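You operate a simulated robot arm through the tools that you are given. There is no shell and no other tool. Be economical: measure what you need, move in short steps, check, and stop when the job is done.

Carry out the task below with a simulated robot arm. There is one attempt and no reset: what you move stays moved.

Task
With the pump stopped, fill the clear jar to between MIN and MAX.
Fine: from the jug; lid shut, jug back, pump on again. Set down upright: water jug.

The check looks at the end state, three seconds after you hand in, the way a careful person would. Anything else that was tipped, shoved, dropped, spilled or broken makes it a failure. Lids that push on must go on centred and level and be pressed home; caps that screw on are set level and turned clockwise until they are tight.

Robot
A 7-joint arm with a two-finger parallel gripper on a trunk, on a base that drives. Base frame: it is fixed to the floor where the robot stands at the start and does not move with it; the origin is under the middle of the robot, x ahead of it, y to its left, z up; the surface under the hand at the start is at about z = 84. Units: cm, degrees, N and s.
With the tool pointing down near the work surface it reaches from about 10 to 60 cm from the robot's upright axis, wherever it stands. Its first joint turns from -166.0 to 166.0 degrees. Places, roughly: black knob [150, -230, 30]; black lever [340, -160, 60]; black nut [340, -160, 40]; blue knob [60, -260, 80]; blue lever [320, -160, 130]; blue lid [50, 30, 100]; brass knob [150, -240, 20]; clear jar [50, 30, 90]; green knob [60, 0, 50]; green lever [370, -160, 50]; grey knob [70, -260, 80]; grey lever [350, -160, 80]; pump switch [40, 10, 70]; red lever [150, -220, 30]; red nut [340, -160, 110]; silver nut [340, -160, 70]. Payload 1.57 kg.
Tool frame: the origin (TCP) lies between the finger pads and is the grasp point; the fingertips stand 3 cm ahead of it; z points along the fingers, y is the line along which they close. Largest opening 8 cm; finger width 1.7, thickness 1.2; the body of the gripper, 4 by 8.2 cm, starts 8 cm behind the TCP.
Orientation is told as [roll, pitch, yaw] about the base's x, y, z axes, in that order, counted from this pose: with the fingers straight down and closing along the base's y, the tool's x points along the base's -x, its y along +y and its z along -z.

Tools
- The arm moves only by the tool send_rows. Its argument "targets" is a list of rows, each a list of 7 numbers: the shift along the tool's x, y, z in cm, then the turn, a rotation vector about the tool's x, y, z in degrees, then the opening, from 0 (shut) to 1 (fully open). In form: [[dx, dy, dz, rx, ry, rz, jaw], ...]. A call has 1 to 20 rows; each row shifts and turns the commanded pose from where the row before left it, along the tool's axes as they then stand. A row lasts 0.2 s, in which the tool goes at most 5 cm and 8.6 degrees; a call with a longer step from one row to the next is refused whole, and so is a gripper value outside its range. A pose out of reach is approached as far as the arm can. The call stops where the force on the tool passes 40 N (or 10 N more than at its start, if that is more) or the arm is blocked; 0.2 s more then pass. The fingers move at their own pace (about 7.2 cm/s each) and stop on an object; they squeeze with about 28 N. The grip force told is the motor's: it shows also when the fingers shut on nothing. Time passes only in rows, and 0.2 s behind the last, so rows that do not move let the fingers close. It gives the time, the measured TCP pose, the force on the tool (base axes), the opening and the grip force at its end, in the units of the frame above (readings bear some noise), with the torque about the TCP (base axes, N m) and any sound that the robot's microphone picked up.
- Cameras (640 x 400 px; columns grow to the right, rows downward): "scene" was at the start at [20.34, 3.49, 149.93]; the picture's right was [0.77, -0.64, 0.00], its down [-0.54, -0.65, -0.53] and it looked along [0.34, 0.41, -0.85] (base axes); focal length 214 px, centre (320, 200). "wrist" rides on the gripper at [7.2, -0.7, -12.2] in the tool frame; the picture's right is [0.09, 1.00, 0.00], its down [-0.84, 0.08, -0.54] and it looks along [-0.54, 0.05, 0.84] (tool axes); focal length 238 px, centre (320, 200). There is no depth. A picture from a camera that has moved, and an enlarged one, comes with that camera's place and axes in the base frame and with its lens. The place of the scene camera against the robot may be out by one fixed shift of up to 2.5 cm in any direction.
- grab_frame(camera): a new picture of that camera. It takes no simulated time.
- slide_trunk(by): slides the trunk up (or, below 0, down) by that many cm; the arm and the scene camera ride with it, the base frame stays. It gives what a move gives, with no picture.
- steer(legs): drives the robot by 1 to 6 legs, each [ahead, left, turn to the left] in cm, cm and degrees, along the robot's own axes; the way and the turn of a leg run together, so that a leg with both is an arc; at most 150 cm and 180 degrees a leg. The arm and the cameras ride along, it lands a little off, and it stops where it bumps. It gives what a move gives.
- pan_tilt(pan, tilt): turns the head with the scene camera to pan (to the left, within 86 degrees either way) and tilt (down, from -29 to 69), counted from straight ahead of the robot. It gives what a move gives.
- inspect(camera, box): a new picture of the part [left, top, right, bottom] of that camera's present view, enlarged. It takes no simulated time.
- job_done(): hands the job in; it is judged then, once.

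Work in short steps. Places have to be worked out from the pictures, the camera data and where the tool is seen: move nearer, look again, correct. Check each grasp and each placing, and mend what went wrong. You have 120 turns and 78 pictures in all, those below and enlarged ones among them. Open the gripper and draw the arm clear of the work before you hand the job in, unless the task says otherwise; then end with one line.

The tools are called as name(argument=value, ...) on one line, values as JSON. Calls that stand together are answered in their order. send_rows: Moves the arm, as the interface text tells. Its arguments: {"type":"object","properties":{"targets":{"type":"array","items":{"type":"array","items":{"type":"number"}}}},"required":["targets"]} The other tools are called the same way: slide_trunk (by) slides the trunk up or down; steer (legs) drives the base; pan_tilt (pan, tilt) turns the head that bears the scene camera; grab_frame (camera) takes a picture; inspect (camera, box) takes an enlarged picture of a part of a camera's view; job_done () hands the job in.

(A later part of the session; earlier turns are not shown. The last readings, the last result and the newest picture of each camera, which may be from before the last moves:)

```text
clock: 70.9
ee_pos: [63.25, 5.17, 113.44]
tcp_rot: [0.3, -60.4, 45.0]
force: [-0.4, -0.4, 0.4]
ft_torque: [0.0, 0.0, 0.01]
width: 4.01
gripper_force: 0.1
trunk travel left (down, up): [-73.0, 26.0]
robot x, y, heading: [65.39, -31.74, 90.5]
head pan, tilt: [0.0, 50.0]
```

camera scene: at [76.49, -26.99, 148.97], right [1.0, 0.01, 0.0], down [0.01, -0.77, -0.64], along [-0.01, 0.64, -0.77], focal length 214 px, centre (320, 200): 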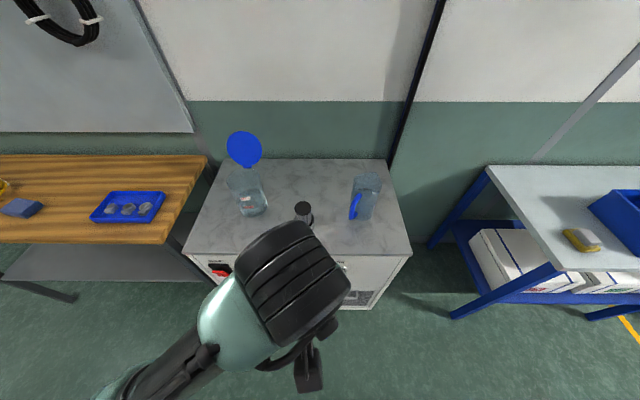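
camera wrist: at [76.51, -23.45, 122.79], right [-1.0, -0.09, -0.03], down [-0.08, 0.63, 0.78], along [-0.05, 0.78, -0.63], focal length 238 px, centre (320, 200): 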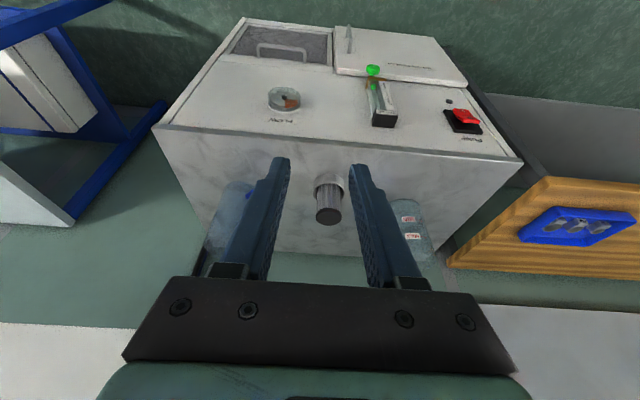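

The attitude is right. I approach towards the handle, staying above the cartridge.

send_rows(targets=[[0.54, -1.77, 3.26, 0, 0, 0, 0.5], [0.54, -1.77, 3.26, 0, 0, 0, 0.5], [0.54, -1.77, 3.26, 0, 0, 0, 0.5], [0.54, -1.77, 3.26, 0, 0, 0, 0.5], [0.54, -1.77, 3.26, 0, 0, 0, 0.5], [0, 0, 0, 0, 0, 0, 0.5]])

grab_frame(camera="wrist")

```text
clock: 72.3
ee_pos: [78.9, 8.25, 103.17]
tcp_rot: [0.2, -60.2, 45.1]
force: [-0.2, -0.4, -0.3]
ft_torque: [-0.02, -0.04, -0.02]
width: 4.0
gripper_force: 0.0
trunk travel left (down, up): [-73.0, 26.0]
robot x, y, heading: [65.54, -31.93, 90.6]
head pan, tilt: [0.0, 50.0]
```

```text
45 pictures are left
camera wrist: at [69.64, -2.23, 102.98], right [-0.74, 0.67, -0.08], down [-0.09, 0.01, 1.0], along [0.66, 0.75, 0.05], focal length 238 px, centre (320, 200)
```

wrist: 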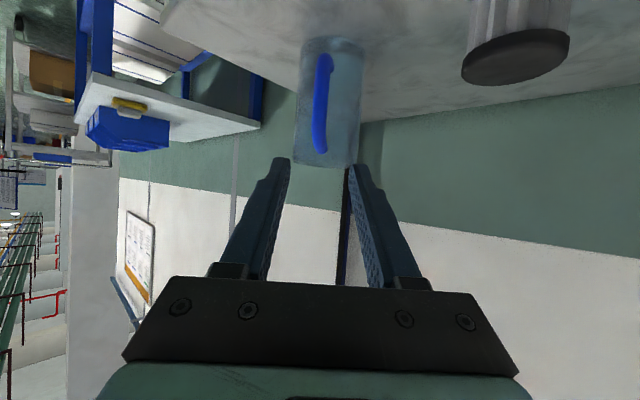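

The handle bar sits nearly straight ahead, at about (88.8, 18.4), with z from 88 to 98. I move to a closer pre-grasp and look again for parallax.

send_rows(targets=[[0.3, 0.06, 3.4, 0, 0, 0, 0.6], [0.3, 0.06, 3.4, 0, 0, 0, 0.6], [0.3, 0.06, 3.4, 0, 0, 0, 0.6], [0, 0, 0, 0, 0, 0, 0.6]])

grab_frame(camera="wrist")

```text
clock: 73.3
ee_pos: [84.44, 14.41, 97.32]
tcp_rot: [0.2, -60.3, 45.2]
force: [-0.2, 0.0, 0.7]
ft_torque: [0.0, -0.01, -0.02]
width: 4.77
gripper_force: 0.1
trunk travel left (down, up): [-73.0, 26.0]
robot x, y, heading: [65.77, -31.85, 90.7]
head pan, tilt: [0.0, 50.0]
```

```text
44 pictures are left
camera wrist: at [75.11, 3.93, 97.14], right [-0.74, 0.67, -0.08], down [-0.09, 0.01, 1.0], along [0.66, 0.75, 0.05], focal length 238 px, centre (320, 200)
```

wrist: 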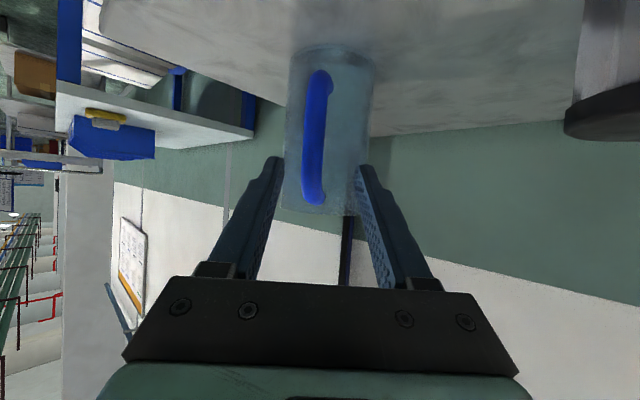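

Triangulated, the handle bar is at (89.8, 19.35), z 88–98. I advance so the pads straddle it at z ≈ 94 with the fingertips short of the glass.

send_rows(targets=[[-0.18, -0.08, 1.74, 0, 0, 0, 0.6], [-0.18, -0.08, 1.74, 0, 0, 0, 0.6], [-0.18, -0.08, 1.74, 0, 0, 0, 0.6], [-0.18, -0.08, 1.4, 0, 0, 0, 0.6], [0, 0, 0, 0, 0, 0, 0.6]])

grab_frame(camera="wrist")

```text
clock: 74.5
ee_pos: [88.84, 18.41, 94.71]
tcp_rot: [0.2, -60.2, 45.3]
force: [-1.6, 0.2, 0.9]
ft_torque: [0.04, -0.01, 0.01]
width: 4.81
gripper_force: 0.8
trunk travel left (down, up): [-73.0, 26.0]
robot x, y, heading: [65.39, -31.72, 90.7]
head pan, tilt: [0.0, 50.0]
```

```text
43 pictures are left
camera wrist: at [79.55, 8.06, 94.52], right [-0.74, 0.67, -0.08], down [-0.09, 0.01, 1.0], along [0.66, 0.75, 0.05], focal length 238 px, centre (320, 200)
```

wrist: 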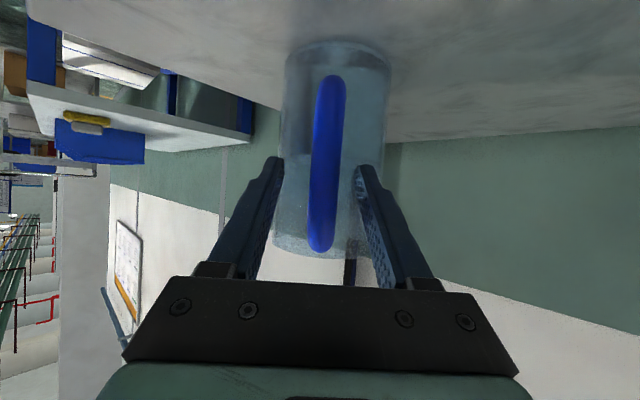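

The bar is centred between the fingers. I close.

send_rows(targets=[[0, 0, 0.3, 0, 0, 0, 0.6], [0, 0, 0, 0, 0, 0, 0], [0, 0, 0, 0, 0, 0, 0], [0, 0, 0, 0, 0, 0, 0], [0, 0, 0, 0, 0, 0, 0]])

grab_frame(camera="wrist")

```text
clock: 75.7
ee_pos: [89.11, 18.68, 94.46]
tcp_rot: [0.0, -60.3, 45.3]
force: [-0.2, 0.2, 0.4]
ft_torque: [-0.04, -0.14, 0.02]
width: 1.58
gripper_force: 28.2
trunk travel left (down, up): [-73.0, 26.0]
robot x, y, heading: [65.35, -32.02, 90.7]
head pan, tilt: [0.0, 50.0]
```

```text
42 pictures are left
camera wrist: at [79.71, 8.2, 94.33], right [-0.74, 0.67, -0.08], down [-0.09, 0.01, 1.0], along [0.66, 0.75, 0.05], focal length 238 px, centre (320, 200)
```

wrist: 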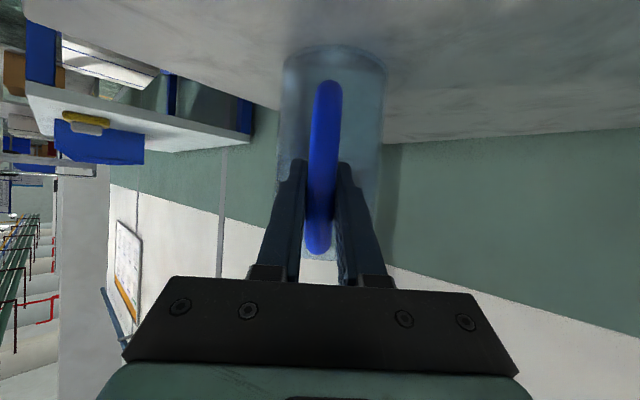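

The bar is gripped (1.58 cm). I lift 6 cm with the trunk and check for sag.

slide_trunk(by=6)

grab_frame(camera="scene")

grab_frame(camera="wrist")

```text
clock: 76.7
ee_pos: [89.09, 18.8, 100.46]
tcp_rot: [0.2, -60.1, 45.3]
force: [-0.4, 0.1, -5.8]
ft_torque: [-0.32, 0.26, 0.02]
width: 1.63
gripper_force: 28.8
trunk travel left (down, up): [-79.0, 20.0]
robot x, y, heading: [65.4, -31.83, 90.6]
head pan, tilt: [0.0, 50.0]
```

```text
41 pictures are left
camera scene: at [64.22, -8.86, 154.95], right [1.0, 0.01, 0.0], down [0.01, -0.77, -0.64], along [-0.01, 0.64, -0.77], focal length 214 px, centre (320, 200)
```

scene: 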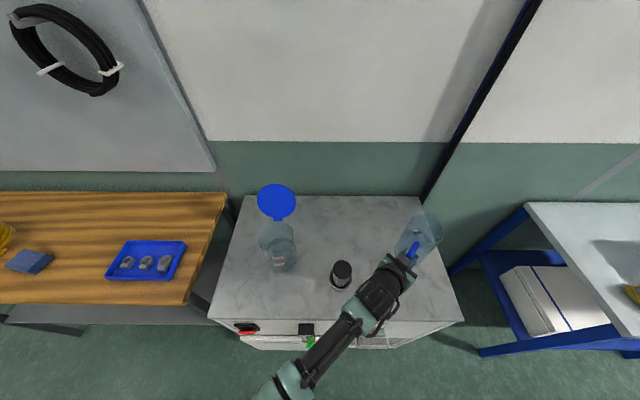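

```text
40 pictures are left
camera wrist: at [79.71, 8.24, 100.3], right [-0.74, 0.67, -0.08], down [-0.09, 0.02, 1.0], along [0.66, 0.75, 0.05], focal length 238 px, centre (320, 200)
```

wrist: 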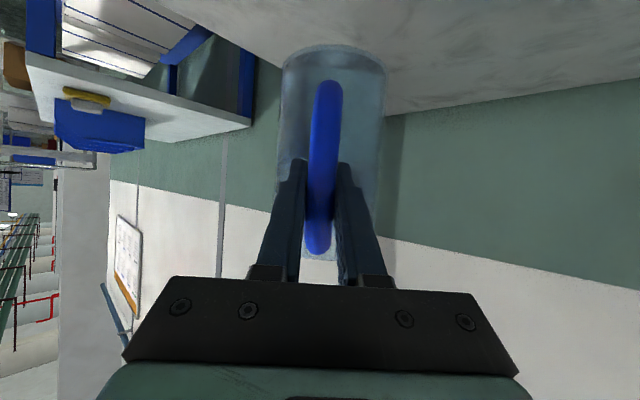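

The jug is held firmly at about 0.6 kg with no sag. I raise it over everything and draw it in closer to the robot, gently.

slide_trunk(by=13)

send_rows(targets=[[0.78, 0.56, -1.38, 0, 0, 0, 0], [0.78, 0.56, -1.38, 0, 0, 0, 0], [0.78, 0.56, -1.38, 0, 0, 0, 0], [0.78, 0.56, -1.38, 0, 0, 0, 0], [0.78, 0.56, -1.38, 0, 0, 0, 0], [0.78, 0.56, -1.38, 0, 0, 0, 0], [0.78, 0.56, -1.38, 0, 0, 0, 0], [0.78, 0.56, -1.38, 0, 0, 0, 0]])

```text
clock: 78.3
ee_pos: [89.13, 18.67, 113.38]
tcp_rot: [0.1, -60.2, 45.3]
force: [-0.9, -0.3, -5.0]
ft_torque: [-0.33, 0.27, 0.0]
width: 1.58
gripper_force: 28.3
trunk travel left (down, up): [-92.0, 7.0]
robot x, y, heading: [65.66, -31.66, 90.7]
head pan, tilt: [0.0, 50.0]
```

```text
clock: 80.1
ee_pos: [76.88, 12.77, 113.37]
tcp_rot: [0.1, -60.2, 45.2]
force: [0.9, 0.4, -6.0]
ft_torque: [-0.35, 0.3, -0.02]
width: 1.55
gripper_force: 28.4
trunk travel left (down, up): [-92.0, 7.0]
robot x, y, heading: [65.17, -31.68, 90.7]
head pan, tilt: [0.0, 50.0]
```

I drive so that the robot stands in front of the jar, leaving the head camera a clear view past the jug during pouring.

steer(legs=[[3.5, 15.3, 0]])

send_rows(targets=[[0.65, 1.34, -1.14, 0, 0, 0, 0], [0.65, 1.34, -1.14, 0, 0, 0, 0], [0.65, 1.34, -1.14, 0, 0, 0, 0], [0.65, 1.34, -1.14, 0, 0, 0, 0], [0.65, 1.34, -1.14, 0, 0, 0, 0], [0.65, 1.34, -1.14, 0, 0, 0, 0]])

grab_frame(camera="scene")

```text
clock: 81.5
ee_pos: [61.86, 16.06, 113.5]
tcp_rot: [0.2, -60.1, 45.4]
force: [0.9, 0.2, -5.8]
ft_torque: [-0.33, 0.26, 0.0]
width: 1.58
gripper_force: 28.2
trunk travel left (down, up): [-92.0, 7.0]
robot x, y, heading: [50.8, -28.29, 91.2]
head pan, tilt: [0.0, 50.0]
```

```text
clock: 82.9
ee_pos: [50.53, 16.29, 113.63]
tcp_rot: [0.1, -60.2, 45.6]
force: [0.2, -0.6, -5.7]
ft_torque: [-0.35, 0.27, -0.02]
width: 1.57
gripper_force: 28.5
trunk travel left (down, up): [-92.0, 7.0]
robot x, y, heading: [50.53, -28.4, 91.2]
head pan, tilt: [0.0, 50.0]
```

```text
39 pictures are left
camera scene: at [49.01, -5.56, 167.95], right [1.0, 0.01, 0.0], down [0.01, -0.77, -0.64], along [-0.01, 0.64, -0.77], focal length 214 px, centre (320, 200)
```

scene: 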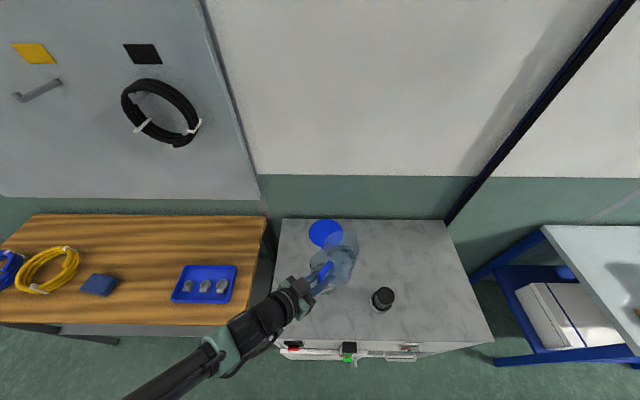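

Clear view. I bring the jug to the pour start position and inspect the spout and jar.

send_rows(targets=[[0.65, 1.24, -1.14, 0, 0, 0, 0], [0.65, 1.24, -1.14, 0, 0, 0, 0], [0.65, 1.24, -1.14, 0, 0, 0, 0], [0.65, 1.24, -1.14, 0, 0, 0, 0], [0.65, 1.24, -1.14, 0, 0, 0, 0], [0, 0, 0, 0, 0, 0, 0]])

inspect(camera="scene", box=[270, 210, 398, 290])

```text
clock: 84.3
ee_pos: [41.42, 15.6, 113.6]
tcp_rot: [0.1, -60.2, 45.4]
force: [0.0, 0.2, -6.1]
ft_torque: [-0.37, 0.29, -0.01]
width: 1.6
gripper_force: 27.9
trunk travel left (down, up): [-92.0, 7.0]
robot x, y, heading: [50.42, -28.64, 90.9]
head pan, tilt: [0.0, 50.0]
```

```text
5.00 times, centred on (334, 250) of scene
camera zoom: at [49.07, -5.56, 167.95], right [1.0, 0.01, 0.0], down [0.01, -0.77, -0.64], along [-0.01, 0.64, -0.77], focal length 1072 px, centre (250, -50)
```

zoom: 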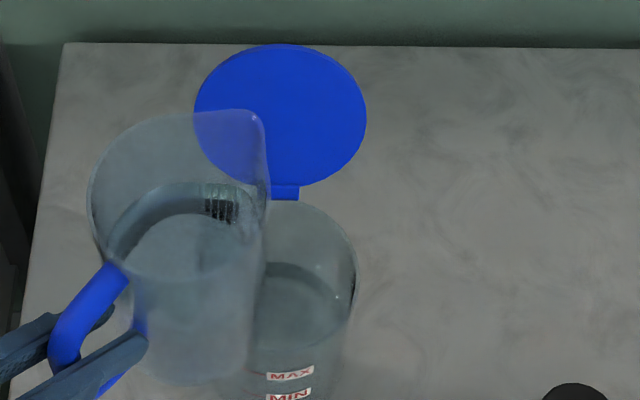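

The spout is about 2 cm short of the jar's centre, as wanted. I tilt by 40°, keeping the spout over the jar and lowering it, before any water should run.

send_rows(targets=[[0.48, 0, 0.17, 0, 5, 0, 0], [0.46, 0, 0.21, 0, 5, 0, 0], [0.44, 0, 0.25, 0, 5, 0, 0], [0.42, 0, 0.29, 0, 5, 0, 0], [0.39, 0, 0.32, 0, 5, 0, 0], [0.365, 0, 0.355, 0, 5, 0, 0], [0.33, 0, 0.385, 0, 5, 0, 0], [0.3, 0, 0.41, 0, 5, 0, 0]])

inspect(camera="scene", box=[270, 210, 398, 290])

grab_frame(camera="wrist")

```text
clock: 86.1
ee_pos: [42.01, 14.8, 110.31]
tcp_rot: [-2.5, -28.8, 45.5]
force: [-0.4, 0.0, -6.3]
ft_torque: [-0.17, 0.14, 0.04]
width: 1.58
gripper_force: 28.3
out of reach, approached as far as the arm can: row 6, 7, 8
trunk travel left (down, up): [-92.0, 7.0]
robot x, y, heading: [50.67, -28.53, 90.9]
head pan, tilt: [0.0, 50.0]
```

```text
5.00 times, centred on (334, 250) of scene
camera zoom: at [49.08, -5.53, 167.94], right [1.0, 0.01, 0.0], down [0.01, -0.77, -0.64], along [-0.01, 0.64, -0.77], focal length 1072 px, centre (250, -50)
```

zoom: 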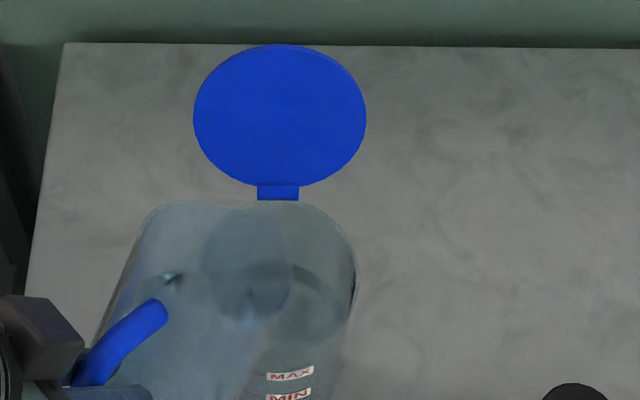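

```text
36 pictures are left
camera wrist: at [33.6, 6.04, 117.69], right [-0.75, 0.66, -0.08], down [0.26, 0.41, 0.87], along [0.61, 0.63, -0.48], focal length 238 px, centre (320, 200)
```

wrist: 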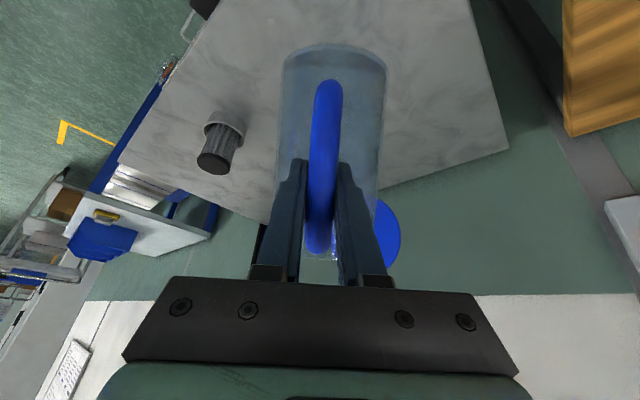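

The wrist joint limit stops the tilt at this sideways yaw. I tilt back, raise slightly, and swing the tool to a more radial yaw (70°) where it can tip further.

slide_trunk(by=6)

send_rows(targets=[[0, 0, 0, 0, -5, 0, 0], [0, 0, 0, 0, -5, 0, 0], [0, 0, 0, 0, -5, 0, 0], [0, 0, 0, 0, -6, 0, 0], [0.06, -1.26, -0.07, -4.8, 0, -4, 0], [0.06, -1.26, -0.07, -4.8, 0, -4, 0], [0.06, -1.26, -0.07, -4.8, 0, -4, 0], [0.06, -1.26, -0.07, -4.8, 0, -4, 0], [0, 0, 0, 0, 0, 0, 0]])

```text
clock: 87.1
ee_pos: [41.87, 14.81, 116.45]
tcp_rot: [-2.5, -28.9, 45.5]
force: [-0.4, -0.6, -5.9]
ft_torque: [-0.16, 0.15, 0.0]
width: 1.57
gripper_force: 28.4
trunk travel left (down, up): [-98.0, 1.0]
robot x, y, heading: [50.42, -28.49, 91.2]
head pan, tilt: [0.0, 50.0]
```

```text
clock: 89.1
ee_pos: [45.8, 11.4, 116.65]
tcp_rot: [-2.9, -48.9, 71.5]
force: [-0.4, -0.2, -5.1]
ft_torque: [-0.36, 0.1, 0.02]
width: 1.58
gripper_force: 27.6
trunk travel left (down, up): [-98.0, 1.0]
robot x, y, heading: [50.33, -28.52, 91.0]
head pan, tilt: [0.0, 50.0]
```

Good. I correct the small roll, and tilt to about 40° again while lowering the spout to z ≈ 106 over the jar.

send_rows(targets=[[0, 0, 0, -2.9, 0, 0, 0], [0.88, -0.13, 0.77, 0, 4.8, 0, 0], [0.81, -0.13, 0.84, 0, 4.8, 0, 0], [0.74, -0.13, 0.905, 0, 4.8, 0, 0], [0.66, -0.13, 0.964, 0, 4.8, 0, 0], [0.58, -0.13, 1.02, 0, 4.8, 0, 0], [0.49, -0.13, 1.06, 0, 4.8, 0, 0], [0, 0, 0, 0, 0, 0, 0]])

inspect(camera="scene", box=[270, 225, 398, 305])

```text
clock: 90.9
ee_pos: [46.55, 11.34, 109.52]
tcp_rot: [0.0, -20.1, 71.4]
force: [0.4, -0.9, -6.1]
ft_torque: [-0.14, 0.0, 0.02]
width: 1.6
gripper_force: 28.0
trunk travel left (down, up): [-98.0, 1.0]
robot x, y, heading: [50.34, -28.79, 91.3]
head pan, tilt: [0.0, 50.0]
```

```text
5.00 times, centred on (334, 265) of scene
camera zoom: at [49.02, -5.6, 173.96], right [1.0, 0.01, 0.0], down [0.01, -0.77, -0.64], along [-0.01, 0.64, -0.77], focal length 1072 px, centre (250, -125)
```

zoom: 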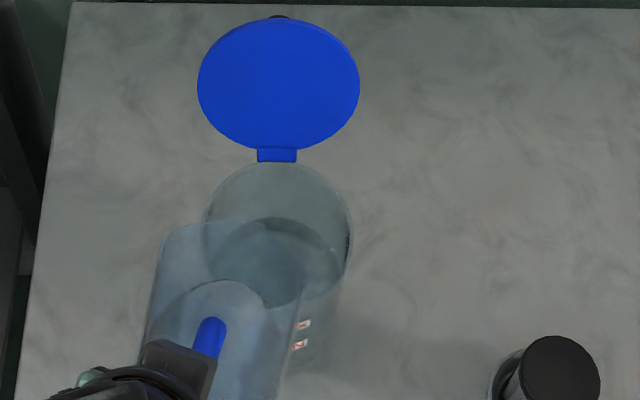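

The spout tip is over the jar, inside its near rim. I tilt on to 50° in two rows and look.

send_rows(targets=[[-0.59, -0.4, -0.42, 0, 5, 0, 0], [-0.55, -0.4, -0.47, 0, 5, 0, 0]])

inspect(camera="scene", box=[270, 225, 398, 305])

```text
clock: 91.5
ee_pos: [47.5, 11.85, 110.82]
tcp_rot: [0.1, -10.2, 71.4]
force: [0.1, 0.5, -5.0]
ft_torque: [-0.09, 0.0, 0.0]
width: 1.6
gripper_force: 27.8
trunk travel left (down, up): [-98.0, 1.0]
robot x, y, heading: [50.69, -28.6, 90.7]
head pan, tilt: [0.0, 50.0]
```

```text
5.00 times, centred on (334, 265) of scene
camera zoom: at [49.07, -5.54, 173.95], right [1.0, 0.01, 0.0], down [0.01, -0.77, -0.64], along [-0.01, 0.64, -0.77], focal length 1072 px, centre (250, -125)
```

zoom: 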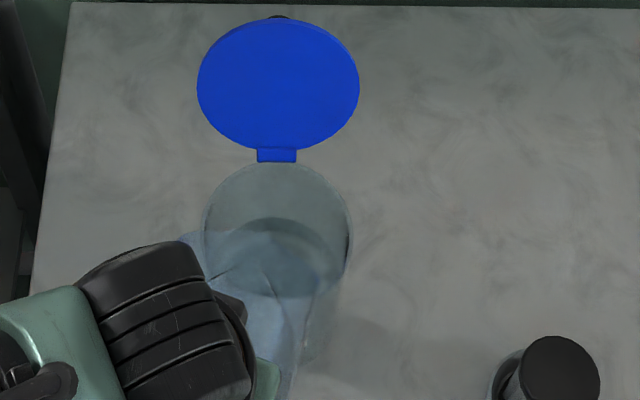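

No flow yet. I continue in 3° steps.

send_rows(targets=[[-0.45, 0, -0.43, 0, 3, 0, 0], [-0.43, 0, -0.45, 0, 3, 0, 0], [0, 0, 0, 0, 0, 0, 0]])

inspect(camera="scene", box=[294, 240, 358, 280])

```text
clock: 92.3
ee_pos: [47.71, 12.61, 111.7]
tcp_rot: [0.2, -4.1, 71.5]
force: [-0.1, -0.1, -6.7]
ft_torque: [-0.05, -0.04, -0.03]
width: 1.61
gripper_force: 28.2
trunk travel left (down, up): [-98.0, 1.0]
robot x, y, heading: [50.73, -28.51, 91.2]
head pan, tilt: [0.0, 50.0]
```

```text
10.00 times, centred on (326, 260) of scene
camera zoom: at [49.02, -5.61, 173.96], right [1.0, 0.01, 0.0], down [0.01, -0.77, -0.64], along [-0.01, 0.64, -0.77], focal length 2145 px, centre (260, -400)
```

zoom: 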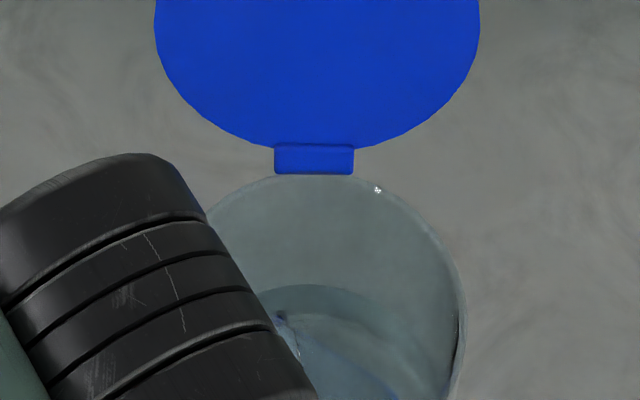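

Something like a first trickle shows near the spout. I hold half a second and look again.

send_rows(targets=[[0, 0, 0, 0, 0, 0, 0], [0, 0, 0, 0, 0, 0, 0], [0, 0, 0, 0, 0, 0, 0]])

inspect(camera="scene", box=[294, 250, 358, 290])

```text
clock: 93.1
ee_pos: [47.72, 12.6, 111.76]
tcp_rot: [0.1, -4.3, 71.5]
force: [-0.8, -0.2, -6.3]
ft_torque: [-0.05, -0.05, 0.0]
width: 1.58
gripper_force: 28.0
trunk travel left (down, up): [-98.0, 1.0]
robot x, y, heading: [50.58, -28.82, 90.9]
head pan, tilt: [0.0, 50.0]
```

```text
10.00 times, centred on (326, 270) of scene
camera zoom: at [49.05, -5.56, 173.95], right [1.0, 0.01, 0.0], down [0.01, -0.77, -0.64], along [-0.01, 0.64, -0.77], focal length 2145 px, centre (260, -500)
```

zoom: 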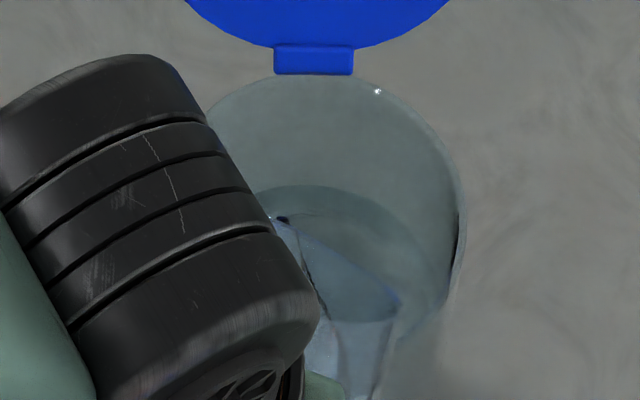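

No flow yet; the spout lip is visible over the jar. I tilt 4° more.

send_rows(targets=[[-0.27, 0, -0.31, 0, 2, 0, 0], [-0.26, 0, -0.32, 0, 2, 0, 0], [0, 0, 0, 0, 0, 0, 0]])

inspect(camera="scene", box=[294, 250, 358, 290])

```text
clock: 93.9
ee_pos: [47.81, 12.99, 112.4]
tcp_rot: [0.1, -0.2, 71.4]
force: [-0.5, -0.6, -6.3]
ft_torque: [0.0, -0.05, 0.0]
width: 1.6
gripper_force: 28.0
trunk travel left (down, up): [-98.0, 1.0]
robot x, y, heading: [50.6, -28.29, 90.6]
head pan, tilt: [0.0, 50.0]
```

```text
10.00 times, centred on (326, 270) of scene
camera zoom: at [49.03, -5.59, 173.95], right [1.0, 0.01, 0.0], down [0.01, -0.77, -0.64], along [-0.01, 0.64, -0.77], focal length 2145 px, centre (260, -500)
```

zoom: 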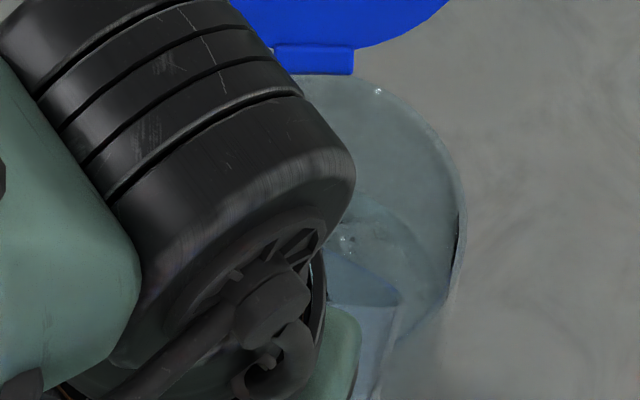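

A splash spot shows inside the jar: water is running. I hold for 0.8 s and check.

send_rows(targets=[[0, 0, 0, 0, 0, 0, 0], [0, 0, 0, 0, 0, 0, 0], [0, 0, 0, 0, 0, 0, 0], [0, 0, 0, 0, 0, 0, 0]])

inspect(camera="scene", box=[294, 260, 358, 300])

```text
clock: 94.9
ee_pos: [48.0, 13.13, 112.44]
tcp_rot: [0.1, -0.2, 71.5]
force: [1.0, 0.7, -4.4]
ft_torque: [-0.04, -0.04, 0.02]
width: 1.56
gripper_force: 27.5
trunk travel left (down, up): [-98.0, 1.0]
robot x, y, heading: [50.53, -28.82, 91.0]
head pan, tilt: [0.0, 50.0]
```

```text
10.00 times, centred on (326, 280) of scene
camera zoom: at [49.04, -5.58, 173.95], right [1.0, 0.01, 0.0], down [0.01, -0.77, -0.64], along [-0.01, 0.64, -0.77], focal length 2145 px, centre (260, -600)
```

zoom: 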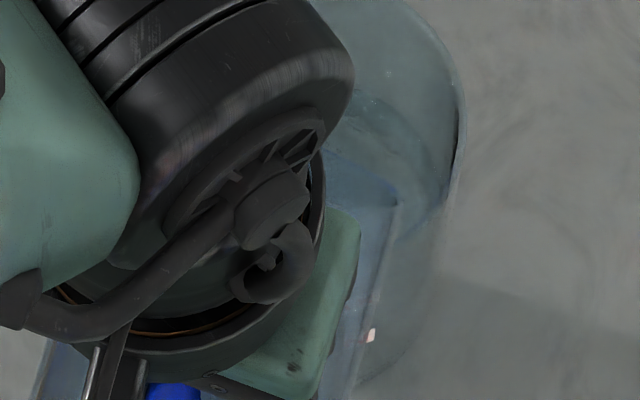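

The trickle stops at each angle, so pouring is self-limiting. I tilt 4° more and hold 1 s.

send_rows(targets=[[-0.26, 0, -0.28, 0, 2, 0, 0], [-0.26, 0, -0.28, 0, 2, 0, 0], [0, 0, 0, 0, 0, 0, 0], [0, 0, 0, 0, 0, 0, 0], [0, 0, 0, 0, 0, 0, 0], [0, 0, 0, 0, 0, 0, 0]])

inspect(camera="scene", box=[302, 250, 366, 290])

```text
clock: 96.3
ee_pos: [47.92, 13.48, 112.89]
tcp_rot: [0.1, 3.7, 71.5]
force: [-0.3, 0.8, -5.0]
ft_torque: [0.0, -0.02, 0.01]
width: 1.57
gripper_force: 28.0
trunk travel left (down, up): [-98.0, 1.0]
robot x, y, heading: [50.11, -28.4, 90.8]
head pan, tilt: [0.0, 50.0]
```

```text
10.00 times, centred on (334, 270) of scene
camera zoom: at [49.04, -5.59, 173.95], right [1.0, 0.01, 0.0], down [0.01, -0.77, -0.64], along [-0.01, 0.64, -0.77], focal length 2145 px, centre (180, -500)
```

zoom: 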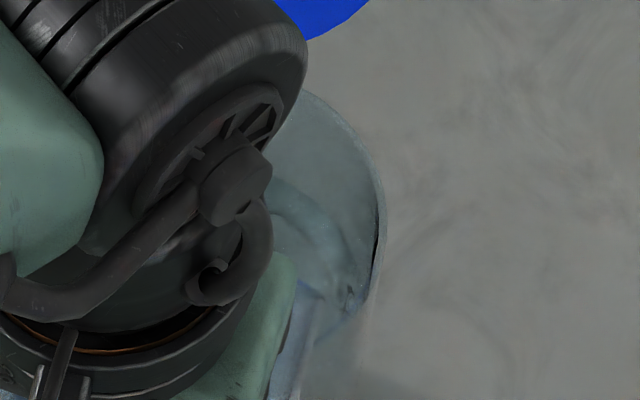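

The level rises gently. One more 4° step, then I'll check the level properly.

send_rows(targets=[[-0.27, 0, -0.25, 0, 2, 0, 0], [-0.28, 0, -0.24, 0, 2, 0, 0], [0, 0, 0, 0, 0, 0, 0], [0, 0, 0, 0, 0, 0, 0], [0, 0, 0, 0, 0, 0, 0], [0, 0, 0, 0, 0, 0, 0]])

send_rows(targets=[[0.27, 0, 0.25, 0, -5, 0, 0], [0.5, 0, 0.4, 0, -5, 0, 0], [0.5, 0, 0.4, 0, -5, 0, 0], [0.5, 0, 0.4, 0, -5, 0, 0], [0, 0, -0.5, 0, -5, 0, 0], [0, 0, -0.5, 0, -5, 0, 0], [0, 0, -1, 0, -5, 0, 0]])

inspect(camera="scene", box=[290, 235, 370, 315])

```text
clock: 97.7
ee_pos: [48.14, 13.99, 113.42]
tcp_rot: [0.1, 7.8, 71.5]
force: [-0.9, 0.0, -4.1]
ft_torque: [0.06, -0.01, 0.01]
width: 1.59
gripper_force: 27.9
trunk travel left (down, up): [-98.0, 1.0]
robot x, y, heading: [50.77, -28.36, 91.2]
head pan, tilt: [0.0, 50.0]
```

```text
clock: 99.3
ee_pos: [47.49, 11.63, 113.9]
tcp_rot: [0.1, -27.3, 71.4]
force: [1.0, -1.0, -4.6]
ft_torque: [-0.11, 0.02, 0.0]
width: 1.61
gripper_force: 28.0
trunk travel left (down, up): [-98.0, 1.0]
robot x, y, heading: [50.66, -28.31, 90.7]
head pan, tilt: [0.0, 50.0]
```

```text
5.00 times, centred on (330, 275) of scene
camera zoom: at [49.03, -5.68, 173.97], right [1.0, 0.01, 0.0], down [0.01, -0.77, -0.64], along [-0.01, 0.64, -0.77], focal length 1072 px, centre (270, -175)
```

zoom: 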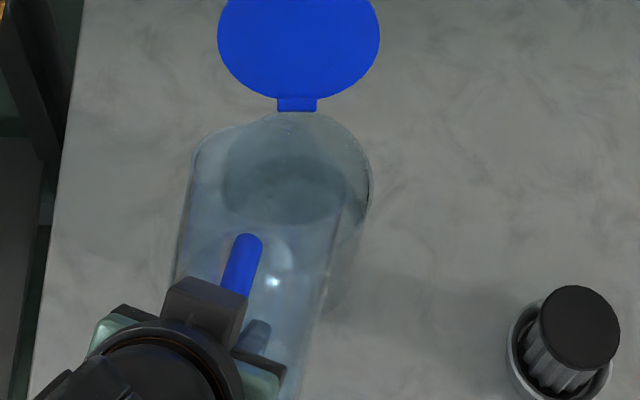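

The labels are hidden behind the jug. I swing the jug left to uncover the jar.

send_rows(targets=[[0.9, 2.1, -0.7, 0, -4, 0, 0], [0.9, 2.1, -0.7, 0, -4, 0, 0], [0.9, 2.1, -0.7, 0, -4, 0, 0], [0.9, 2.1, -0.7, 0, -4, 0, 0], [0.9, 2.1, -0.7, 0, 0, 0, 0], [0, 0, 0, 0, 0, 0, 0]])

inspect(camera="scene", box=[298, 250, 362, 314])

```text
clock: 100.7
ee_pos: [35.67, 9.76, 114.11]
tcp_rot: [0.1, -43.3, 71.3]
force: [0.2, 0.3, -3.3]
ft_torque: [-0.19, 0.02, 0.01]
width: 1.6
gripper_force: 28.3
trunk travel left (down, up): [-98.0, 1.0]
robot x, y, heading: [50.3, -28.51, 90.8]
head pan, tilt: [0.0, 50.0]
```

```text
6.25 times, centred on (330, 282) of scene
camera zoom: at [49.07, -5.58, 173.95], right [1.0, 0.01, 0.0], down [0.01, -0.77, -0.64], along [-0.01, 0.64, -0.77], focal length 1340 px, centre (258, -312)
```

zoom: 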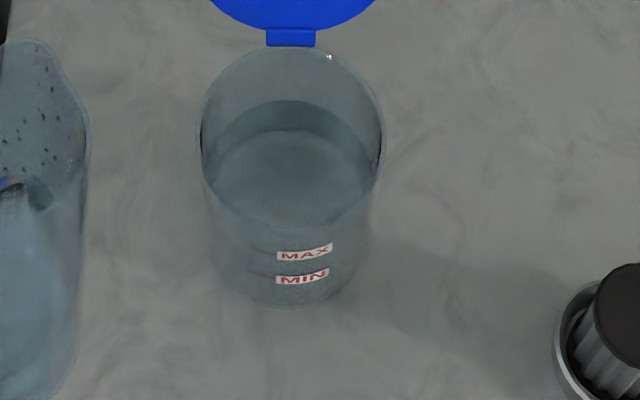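

By geometry the surface is about z 92, roughly 1.3 cm below MAX. To be sure before putting the jug back, I back away with the jug level and take a flatter view.

send_rows(targets=[[0, 0, 0, 0, -5, 0, 0], [0, 0, 0, 0, -6, 0, 0], [0, 0, 0, 0, -6, 0, 0]])

steer(legs=[[-40, 0, 0]])

slide_trunk(by=-40)

pan_tilt(pan=0, tilt=30)

grab_frame(camera="scene")

```text
clock: 101.5
ee_pos: [35.69, 9.8, 114.1]
tcp_rot: [0.2, -60.2, 71.3]
force: [0.3, 0.0, -3.7]
ft_torque: [-0.29, 0.06, 0.02]
width: 1.6
gripper_force: 27.6
trunk travel left (down, up): [-98.0, 1.0]
robot x, y, heading: [50.4, -28.71, 90.7]
head pan, tilt: [0.0, 50.0]
```

```text
clock: 104.0
ee_pos: [36.01, -29.43, 114.02]
tcp_rot: [0.2, -60.1, 72.2]
force: [-0.4, 0.0, -4.7]
ft_torque: [-0.32, 0.08, -0.01]
width: 1.59
gripper_force: 27.7
trunk travel left (down, up): [-98.0, 1.0]
robot x, y, heading: [51.53, -67.73, 91.6]
head pan, tilt: [0.0, 50.0]
```

```text
clock: 107.8
ee_pos: [36.08, -29.52, 73.98]
tcp_rot: [0.1, -60.2, 72.1]
force: [0.1, 0.3, -3.1]
ft_torque: [-0.3, 0.06, -0.04]
width: 1.58
gripper_force: 28.0
trunk travel left (down, up): [-58.0, 41.0]
robot x, y, heading: [51.72, -67.31, 91.4]
head pan, tilt: [0.0, 50.0]
```

```text
clock: 108.6
ee_pos: [35.96, -29.52, 73.99]
tcp_rot: [0.2, -60.1, 72.0]
force: [-0.2, -0.1, -4.1]
ft_torque: [-0.26, 0.03, -0.01]
width: 1.56
gripper_force: 28.6
trunk travel left (down, up): [-58.0, 41.0]
robot x, y, heading: [51.02, -67.69, 91.4]
head pan, tilt: [0.0, 30.0]
```

```text
26 pictures are left
camera scene: at [49.52, -43.39, 136.9], right [1.0, 0.03, 0.0], down [0.01, -0.5, -0.87], along [-0.02, 0.87, -0.5], focal length 214 px, centre (320, 200)
```

scene: 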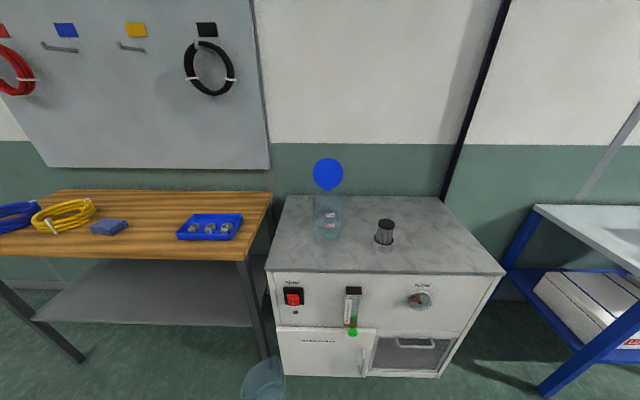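

inspect(camera="scene", box=[304, 184, 352, 244])

```text
6.67 times, centred on (328, 214) of scene
camera zoom: at [49.52, -43.39, 136.9], right [1.0, 0.03, 0.0], down [0.01, -0.5, -0.87], along [-0.02, 0.87, -0.5], focal length 1430 px, centre (267, 107)
```

zoom: 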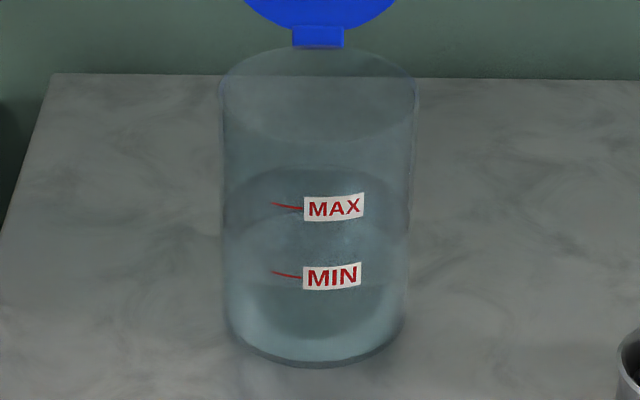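

The tick lines read MIN ≈ z 90.4 and MAX ≈ 94.8, and the waterline looks close to MIN. I zoom further to be sure.

inspect(camera="scene", box=[316, 206, 340, 232])

```text
15.38 times, centred on (328, 219) of scene
camera zoom: at [49.52, -43.39, 136.9], right [1.0, 0.03, 0.0], down [0.01, -0.5, -0.87], along [-0.02, 0.87, -0.5], focal length 3300 px, centre (197, -92)
```

zoom: 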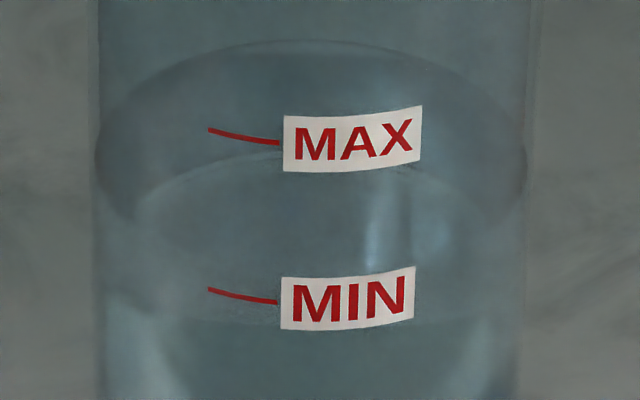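

The front waterline is just below the MIN tick (about 90 vs 90.4), so roughly 2.3 cm, or about 140 ml, more is wanted. I go back for a second pour.

slide_trunk(by=40)

steer(legs=[[39.3, 0, -0.6]])

pan_tilt(pan=0, tilt=50)

```text
clock: 112.5
ee_pos: [35.97, -29.55, 114.14]
tcp_rot: [0.1, -60.1, 72.0]
force: [0.0, -0.8, -4.6]
ft_torque: [-0.29, 0.06, -0.03]
width: 1.58
gripper_force: 28.3
trunk travel left (down, up): [-98.0, 1.0]
robot x, y, heading: [51.17, -67.82, 91.5]
head pan, tilt: [0.0, 30.0]
```

```text
clock: 114.9
ee_pos: [36.19, 10.28, 114.12]
tcp_rot: [0.2, -60.2, 70.9]
force: [0.2, -0.5, -3.9]
ft_torque: [-0.28, 0.03, -0.02]
width: 1.56
gripper_force: 28.1
trunk travel left (down, up): [-98.0, 1.0]
robot x, y, heading: [50.54, -28.11, 90.2]
head pan, tilt: [0.0, 30.0]
```

```text
clock: 115.8
ee_pos: [36.17, 10.48, 113.99]
tcp_rot: [0.0, -60.2, 70.7]
force: [0.4, 0.7, -4.6]
ft_torque: [-0.28, 0.06, 0.02]
width: 1.59
gripper_force: 27.4
trunk travel left (down, up): [-98.0, 1.0]
robot x, y, heading: [50.48, -27.74, 90.4]
head pan, tilt: [0.0, 50.0]
```

Weight reads about 4.1 N. I bring the jug over the jar and tilt to 60° (no flow expected until about 68°).

send_rows(targets=[[-0.355, -1.46, 0.615, 0, 5, 0, 0], [-0.41, -1.46, 0.58, 0, 5, 0, 0], [-0.456, -1.46, 0.544, 0, 5, 0, 0], [-0.5, -1.46, 0.5, 0, 5, 0, 0], [-0.544, -1.46, 0.456, 0, 5, 0, 0], [-0.58, -1.46, 0.41, 0, 5, 0, 0], [-0.615, -1.46, 0.355, 0, 5, 0, 0], [-0.14, 0, 0.42, 0, 5, 0, 0], [-0.17, 0, 0.4, 0, 5, 0, 0], [-0.21, 0, 0.39, 0, 5, 0, 0], [-0.24, 0, 0.37, 0, 5, 0, 0], [-0.27, 0, 0.345, 0, 5, 0, 0], [0, 0, 0, 0, 0, 0, 0]])

inspect(camera="scene", box=[270, 225, 398, 305])

```text
clock: 118.6
ee_pos: [48.1, 13.34, 112.4]
tcp_rot: [0.0, -0.1, 71.0]
force: [-0.2, 0.2, -4.0]
ft_torque: [-0.02, -0.02, 0.01]
width: 1.57
gripper_force: 27.5
trunk travel left (down, up): [-98.0, 1.0]
robot x, y, heading: [50.72, -27.53, 90.4]
head pan, tilt: [0.0, 50.0]
```

```text
5.00 times, centred on (334, 265) of scene
camera zoom: at [49.45, -5.11, 173.96], right [1.0, 0.01, 0.0], down [0.0, -0.77, -0.64], along [0.0, 0.64, -0.77], focal length 1072 px, centre (250, -125)
```

zoom: 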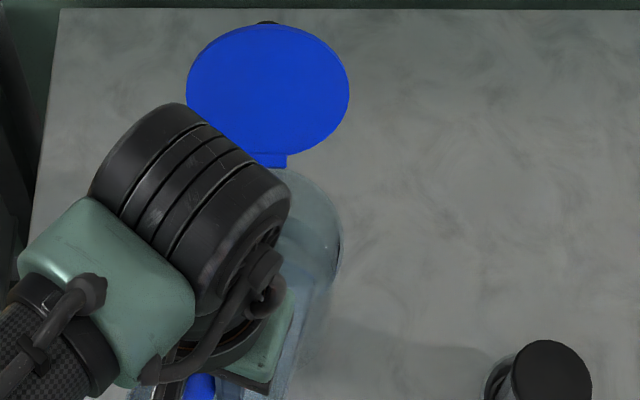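

Same pose as before. I tilt to 72° and dwell 1 s.

send_rows(targets=[[-0.26, 0, -0.28, 0, 2, 0, 0], [-0.26, 0, -0.28, 0, 2, 0, 0], [-0.27, 0, -0.25, 0, 2, 0, 0], [-0.28, 0, -0.24, 0, 2, 0, 0], [-0.29, 0, -0.2, 0, 2, 0, 0], [-0.29, 0, -0.17, 0, 2, 0, 0], [0, 0, 0, 0, 0, 0, 0], [0, 0, 0, 0, 0, 0, 0], [0, 0, 0, 0, 0, 0, 0], [0, 0, 0, 0, 0, 0, 0], [0, 0, 0, 0, 0, 0, 0]])

inspect(camera="scene", box=[302, 250, 366, 290])

send_rows(targets=[[0, 0, 0, 0, 0, 0, 0], [0, 0, 0, 0, 0, 0, 0]])

```text
clock: 121.0
ee_pos: [48.76, 14.84, 113.78]
tcp_rot: [0.1, 11.9, 70.9]
force: [0.3, -0.6, -3.5]
ft_torque: [0.06, -0.06, -0.04]
width: 1.59
gripper_force: 28.2
trunk travel left (down, up): [-98.0, 1.0]
robot x, y, heading: [50.9, -28.24, 90.3]
head pan, tilt: [0.0, 50.0]
```

```text
10.00 times, centred on (334, 270) of scene
camera zoom: at [49.46, -5.08, 173.96], right [1.0, 0.01, 0.0], down [0.0, -0.77, -0.64], along [0.0, 0.64, -0.77], focal length 2145 px, centre (180, -500)
```

zoom: 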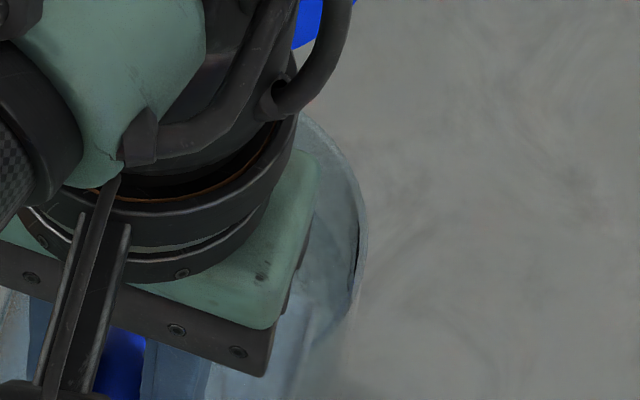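

```text
clock: 121.6
ee_pos: [48.64, 14.83, 113.88]
tcp_rot: [0.2, 11.9, 70.9]
force: [0.5, 0.4, -3.2]
ft_torque: [0.06, -0.02, 0.02]
width: 1.59
gripper_force: 27.6
trunk travel left (down, up): [-98.0, 1.0]
robot x, y, heading: [50.69, -28.22, 90.4]
head pan, tilt: [0.0, 50.0]
```

Weight is about 3.3 N (≈80 ml more). I add 3° more and dwell.

send_rows(targets=[[-0.22, 0, -0.12, 0, 1.5, 0, 0], [-0.22, 0, -0.12, 0, 1.5, 0, 0], [0, 0, 0, 0, 0, 0, 0], [0, 0, 0, 0, 0, 0, 0], [0, 0, 0, 0, 0, 0, 0], [0, 0, 0, 0, 0, 0, 0], [0, 0, 0, 0, 0, 0, 0]])

send_rows(targets=[[0.22, 0, 0.12, 0, -5, 0, 0], [0.4, 0, 0.3, 0, -6, 0, 0], [0.5, 0, 0.4, 0, -6, 0, 0], [0.5, 0, 0.4, 0, -6, 0, 0], [0.5, 0, 0.2, 0, -6, 0, 0], [0, 0, -0.5, 0, -6, 0, 0], [0, 0, -1, 0, -6, 0, 0], [0.9, 2.1, -0.7, 0, -6, 0, 0], [0.9, 2.1, -0.7, 0, -6, 0, 0], [0.9, 2.1, -0.7, 0, -6, 0, 0], [0.9, 2.1, -0.7, 0, -6, 0, 0], [0.9, 2.1, -0.7, 0, -6, 0, 0], [0, 0, 0, 0, 0, 0, 0]])

inspect(camera="scene", box=[290, 245, 370, 315])

```text
clock: 123.2
ee_pos: [48.85, 15.34, 113.91]
tcp_rot: [0.1, 15.0, 70.9]
force: [0.1, -0.9, -2.5]
ft_torque: [0.06, -0.05, -0.06]
width: 1.57
gripper_force: 28.5
trunk travel left (down, up): [-98.0, 1.0]
robot x, y, heading: [50.79, -27.96, 90.4]
head pan, tilt: [0.0, 50.0]
```

```text
clock: 126.0
ee_pos: [36.25, 10.85, 113.7]
tcp_rot: [0.1, -56.0, 70.9]
force: [0.0, 0.2, -3.6]
ft_torque: [-0.17, 0.05, 0.0]
width: 1.57
gripper_force: 28.1
trunk travel left (down, up): [-98.0, 1.0]
robot x, y, heading: [50.56, -27.95, 90.5]
head pan, tilt: [0.0, 50.0]
```

```text
5.71 times, centred on (330, 280) of scene
camera zoom: at [49.51, -5.1, 173.96], right [1.0, 0.01, 0.0], down [0.0, -0.77, -0.64], along [0.0, 0.64, -0.77], focal length 1226 px, centre (263, -257)
```

zoom: 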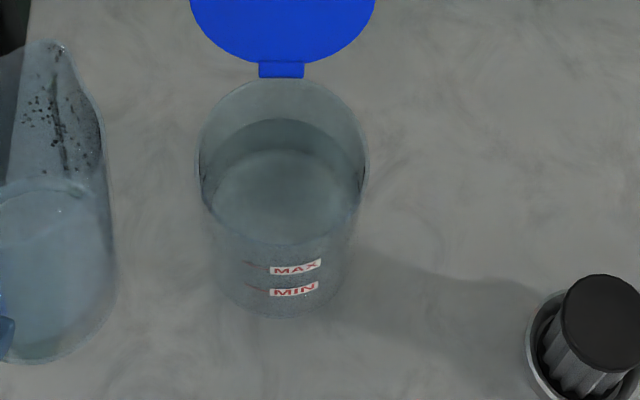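

By the arcs the level rose about 1.5 cm, to roughly z 92. I back off once more for the flat view to confirm before returning the jug.

send_rows(targets=[[0, 0, 0, 0, -4.2, 0, 0]])

steer(legs=[[-40, 0, 0]])

slide_trunk(by=-40)

pan_tilt(pan=0, tilt=30)

inspect(camera="scene", box=[304, 184, 352, 244])

```text
clock: 126.4
ee_pos: [36.13, 10.86, 113.91]
tcp_rot: [0.1, -60.4, 70.9]
force: [-0.2, -0.5, -2.6]
ft_torque: [-0.2, 0.04, 0.01]
width: 1.57
gripper_force: 28.1
trunk travel left (down, up): [-98.0, 1.0]
robot x, y, heading: [50.65, -28.2, 90.3]
head pan, tilt: [0.0, 50.0]
```

```text
clock: 128.9
ee_pos: [36.69, -29.64, 113.89]
tcp_rot: [0.2, -60.3, 69.8]
force: [-0.4, 0.4, -2.4]
ft_torque: [-0.13, 0.04, 0.0]
width: 1.55
gripper_force: 27.9
trunk travel left (down, up): [-98.0, 1.0]
robot x, y, heading: [50.61, -69.18, 89.3]
head pan, tilt: [0.0, 50.0]
```

```text
clock: 132.7
ee_pos: [36.78, -29.86, 73.91]
tcp_rot: [0.1, -60.4, 69.7]
force: [1.1, 0.3, -1.9]
ft_torque: [-0.17, 0.02, -0.01]
width: 1.55
gripper_force: 28.6
trunk travel left (down, up): [-58.0, 41.0]
robot x, y, heading: [50.4, -69.15, 89.3]
head pan, tilt: [0.0, 50.0]
```

```text
clock: 133.6
ee_pos: [36.68, -29.75, 73.95]
tcp_rot: [0.0, -60.4, 69.8]
force: [-0.5, 0.7, -2.9]
ft_torque: [-0.13, 0.03, -0.01]
width: 1.58
gripper_force: 27.8
trunk travel left (down, up): [-58.0, 41.0]
robot x, y, heading: [50.31, -68.89, 89.2]
head pan, tilt: [0.0, 30.0]
```

```text
6.67 times, centred on (328, 214) of scene
camera zoom: at [49.76, -44.64, 136.9], right [1.0, -0.01, 0.0], down [-0.01, -0.5, -0.87], along [0.01, 0.87, -0.5], focal length 1430 px, centre (267, 107)
```

zoom: 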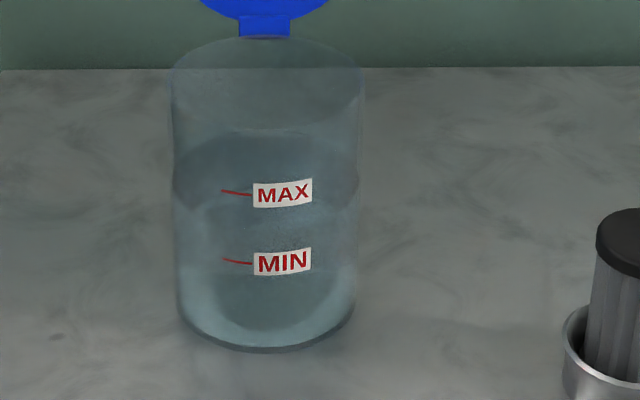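

The waterline is now well between MIN and MAX (about 40% up). I turn the jug back to its original yaw, raise, and drive to its place.

slide_trunk(by=40)

send_rows(targets=[[0, 0, 0, 5.3, 0, 3.03, 0], [0, 0, 0, 5.3, 0, 3.03, 0], [0, 0, 0, 5.3, 0, 3.03, 0], [0, 0, 0, 5.3, 0, 3.03, 0], [0, 0, 0, 0, 0, 0, 0]])

steer(legs=[[37, -22, 1.2]])

pan_tilt(pan=0, tilt=50)

```text
clock: 137.4
ee_pos: [36.86, -29.72, 113.91]
tcp_rot: [0.0, -60.3, 69.8]
force: [-0.2, 0.0, -3.0]
ft_torque: [-0.18, 0.05, -0.03]
width: 1.57
gripper_force: 28.5
trunk travel left (down, up): [-98.0, 1.0]
robot x, y, heading: [50.6, -68.8, 89.1]
head pan, tilt: [0.0, 30.0]
```

```text
clock: 138.6
ee_pos: [36.59, -29.83, 113.77]
tcp_rot: [0.2, -60.2, 45.2]
force: [-1.0, 0.0, -2.7]
ft_torque: [-0.14, 0.11, 0.0]
width: 1.57
gripper_force: 28.0
trunk travel left (down, up): [-98.0, 1.0]
robot x, y, heading: [50.65, -69.01, 89.4]
head pan, tilt: [0.0, 30.0]
```

```text
clock: 141.2
ee_pos: [58.25, 7.21, 113.78]
tcp_rot: [0.2, -60.3, 46.2]
force: [0.4, -0.1, -1.7]
ft_torque: [-0.16, 0.13, -0.02]
width: 1.59
gripper_force: 28.4
trunk travel left (down, up): [-98.0, 1.0]
robot x, y, heading: [72.38, -31.73, 90.1]
head pan, tilt: [0.0, 30.0]
```

```text
clock: 142.1
ee_pos: [58.26, 7.23, 113.76]
tcp_rot: [0.1, -60.3, 46.2]
force: [0.2, -0.1, -3.3]
ft_torque: [-0.13, 0.11, 0.03]
width: 1.56
gripper_force: 27.5
trunk travel left (down, up): [-98.0, 1.0]
robot x, y, heading: [72.82, -31.81, 90.1]
head pan, tilt: [0.0, 50.0]
```

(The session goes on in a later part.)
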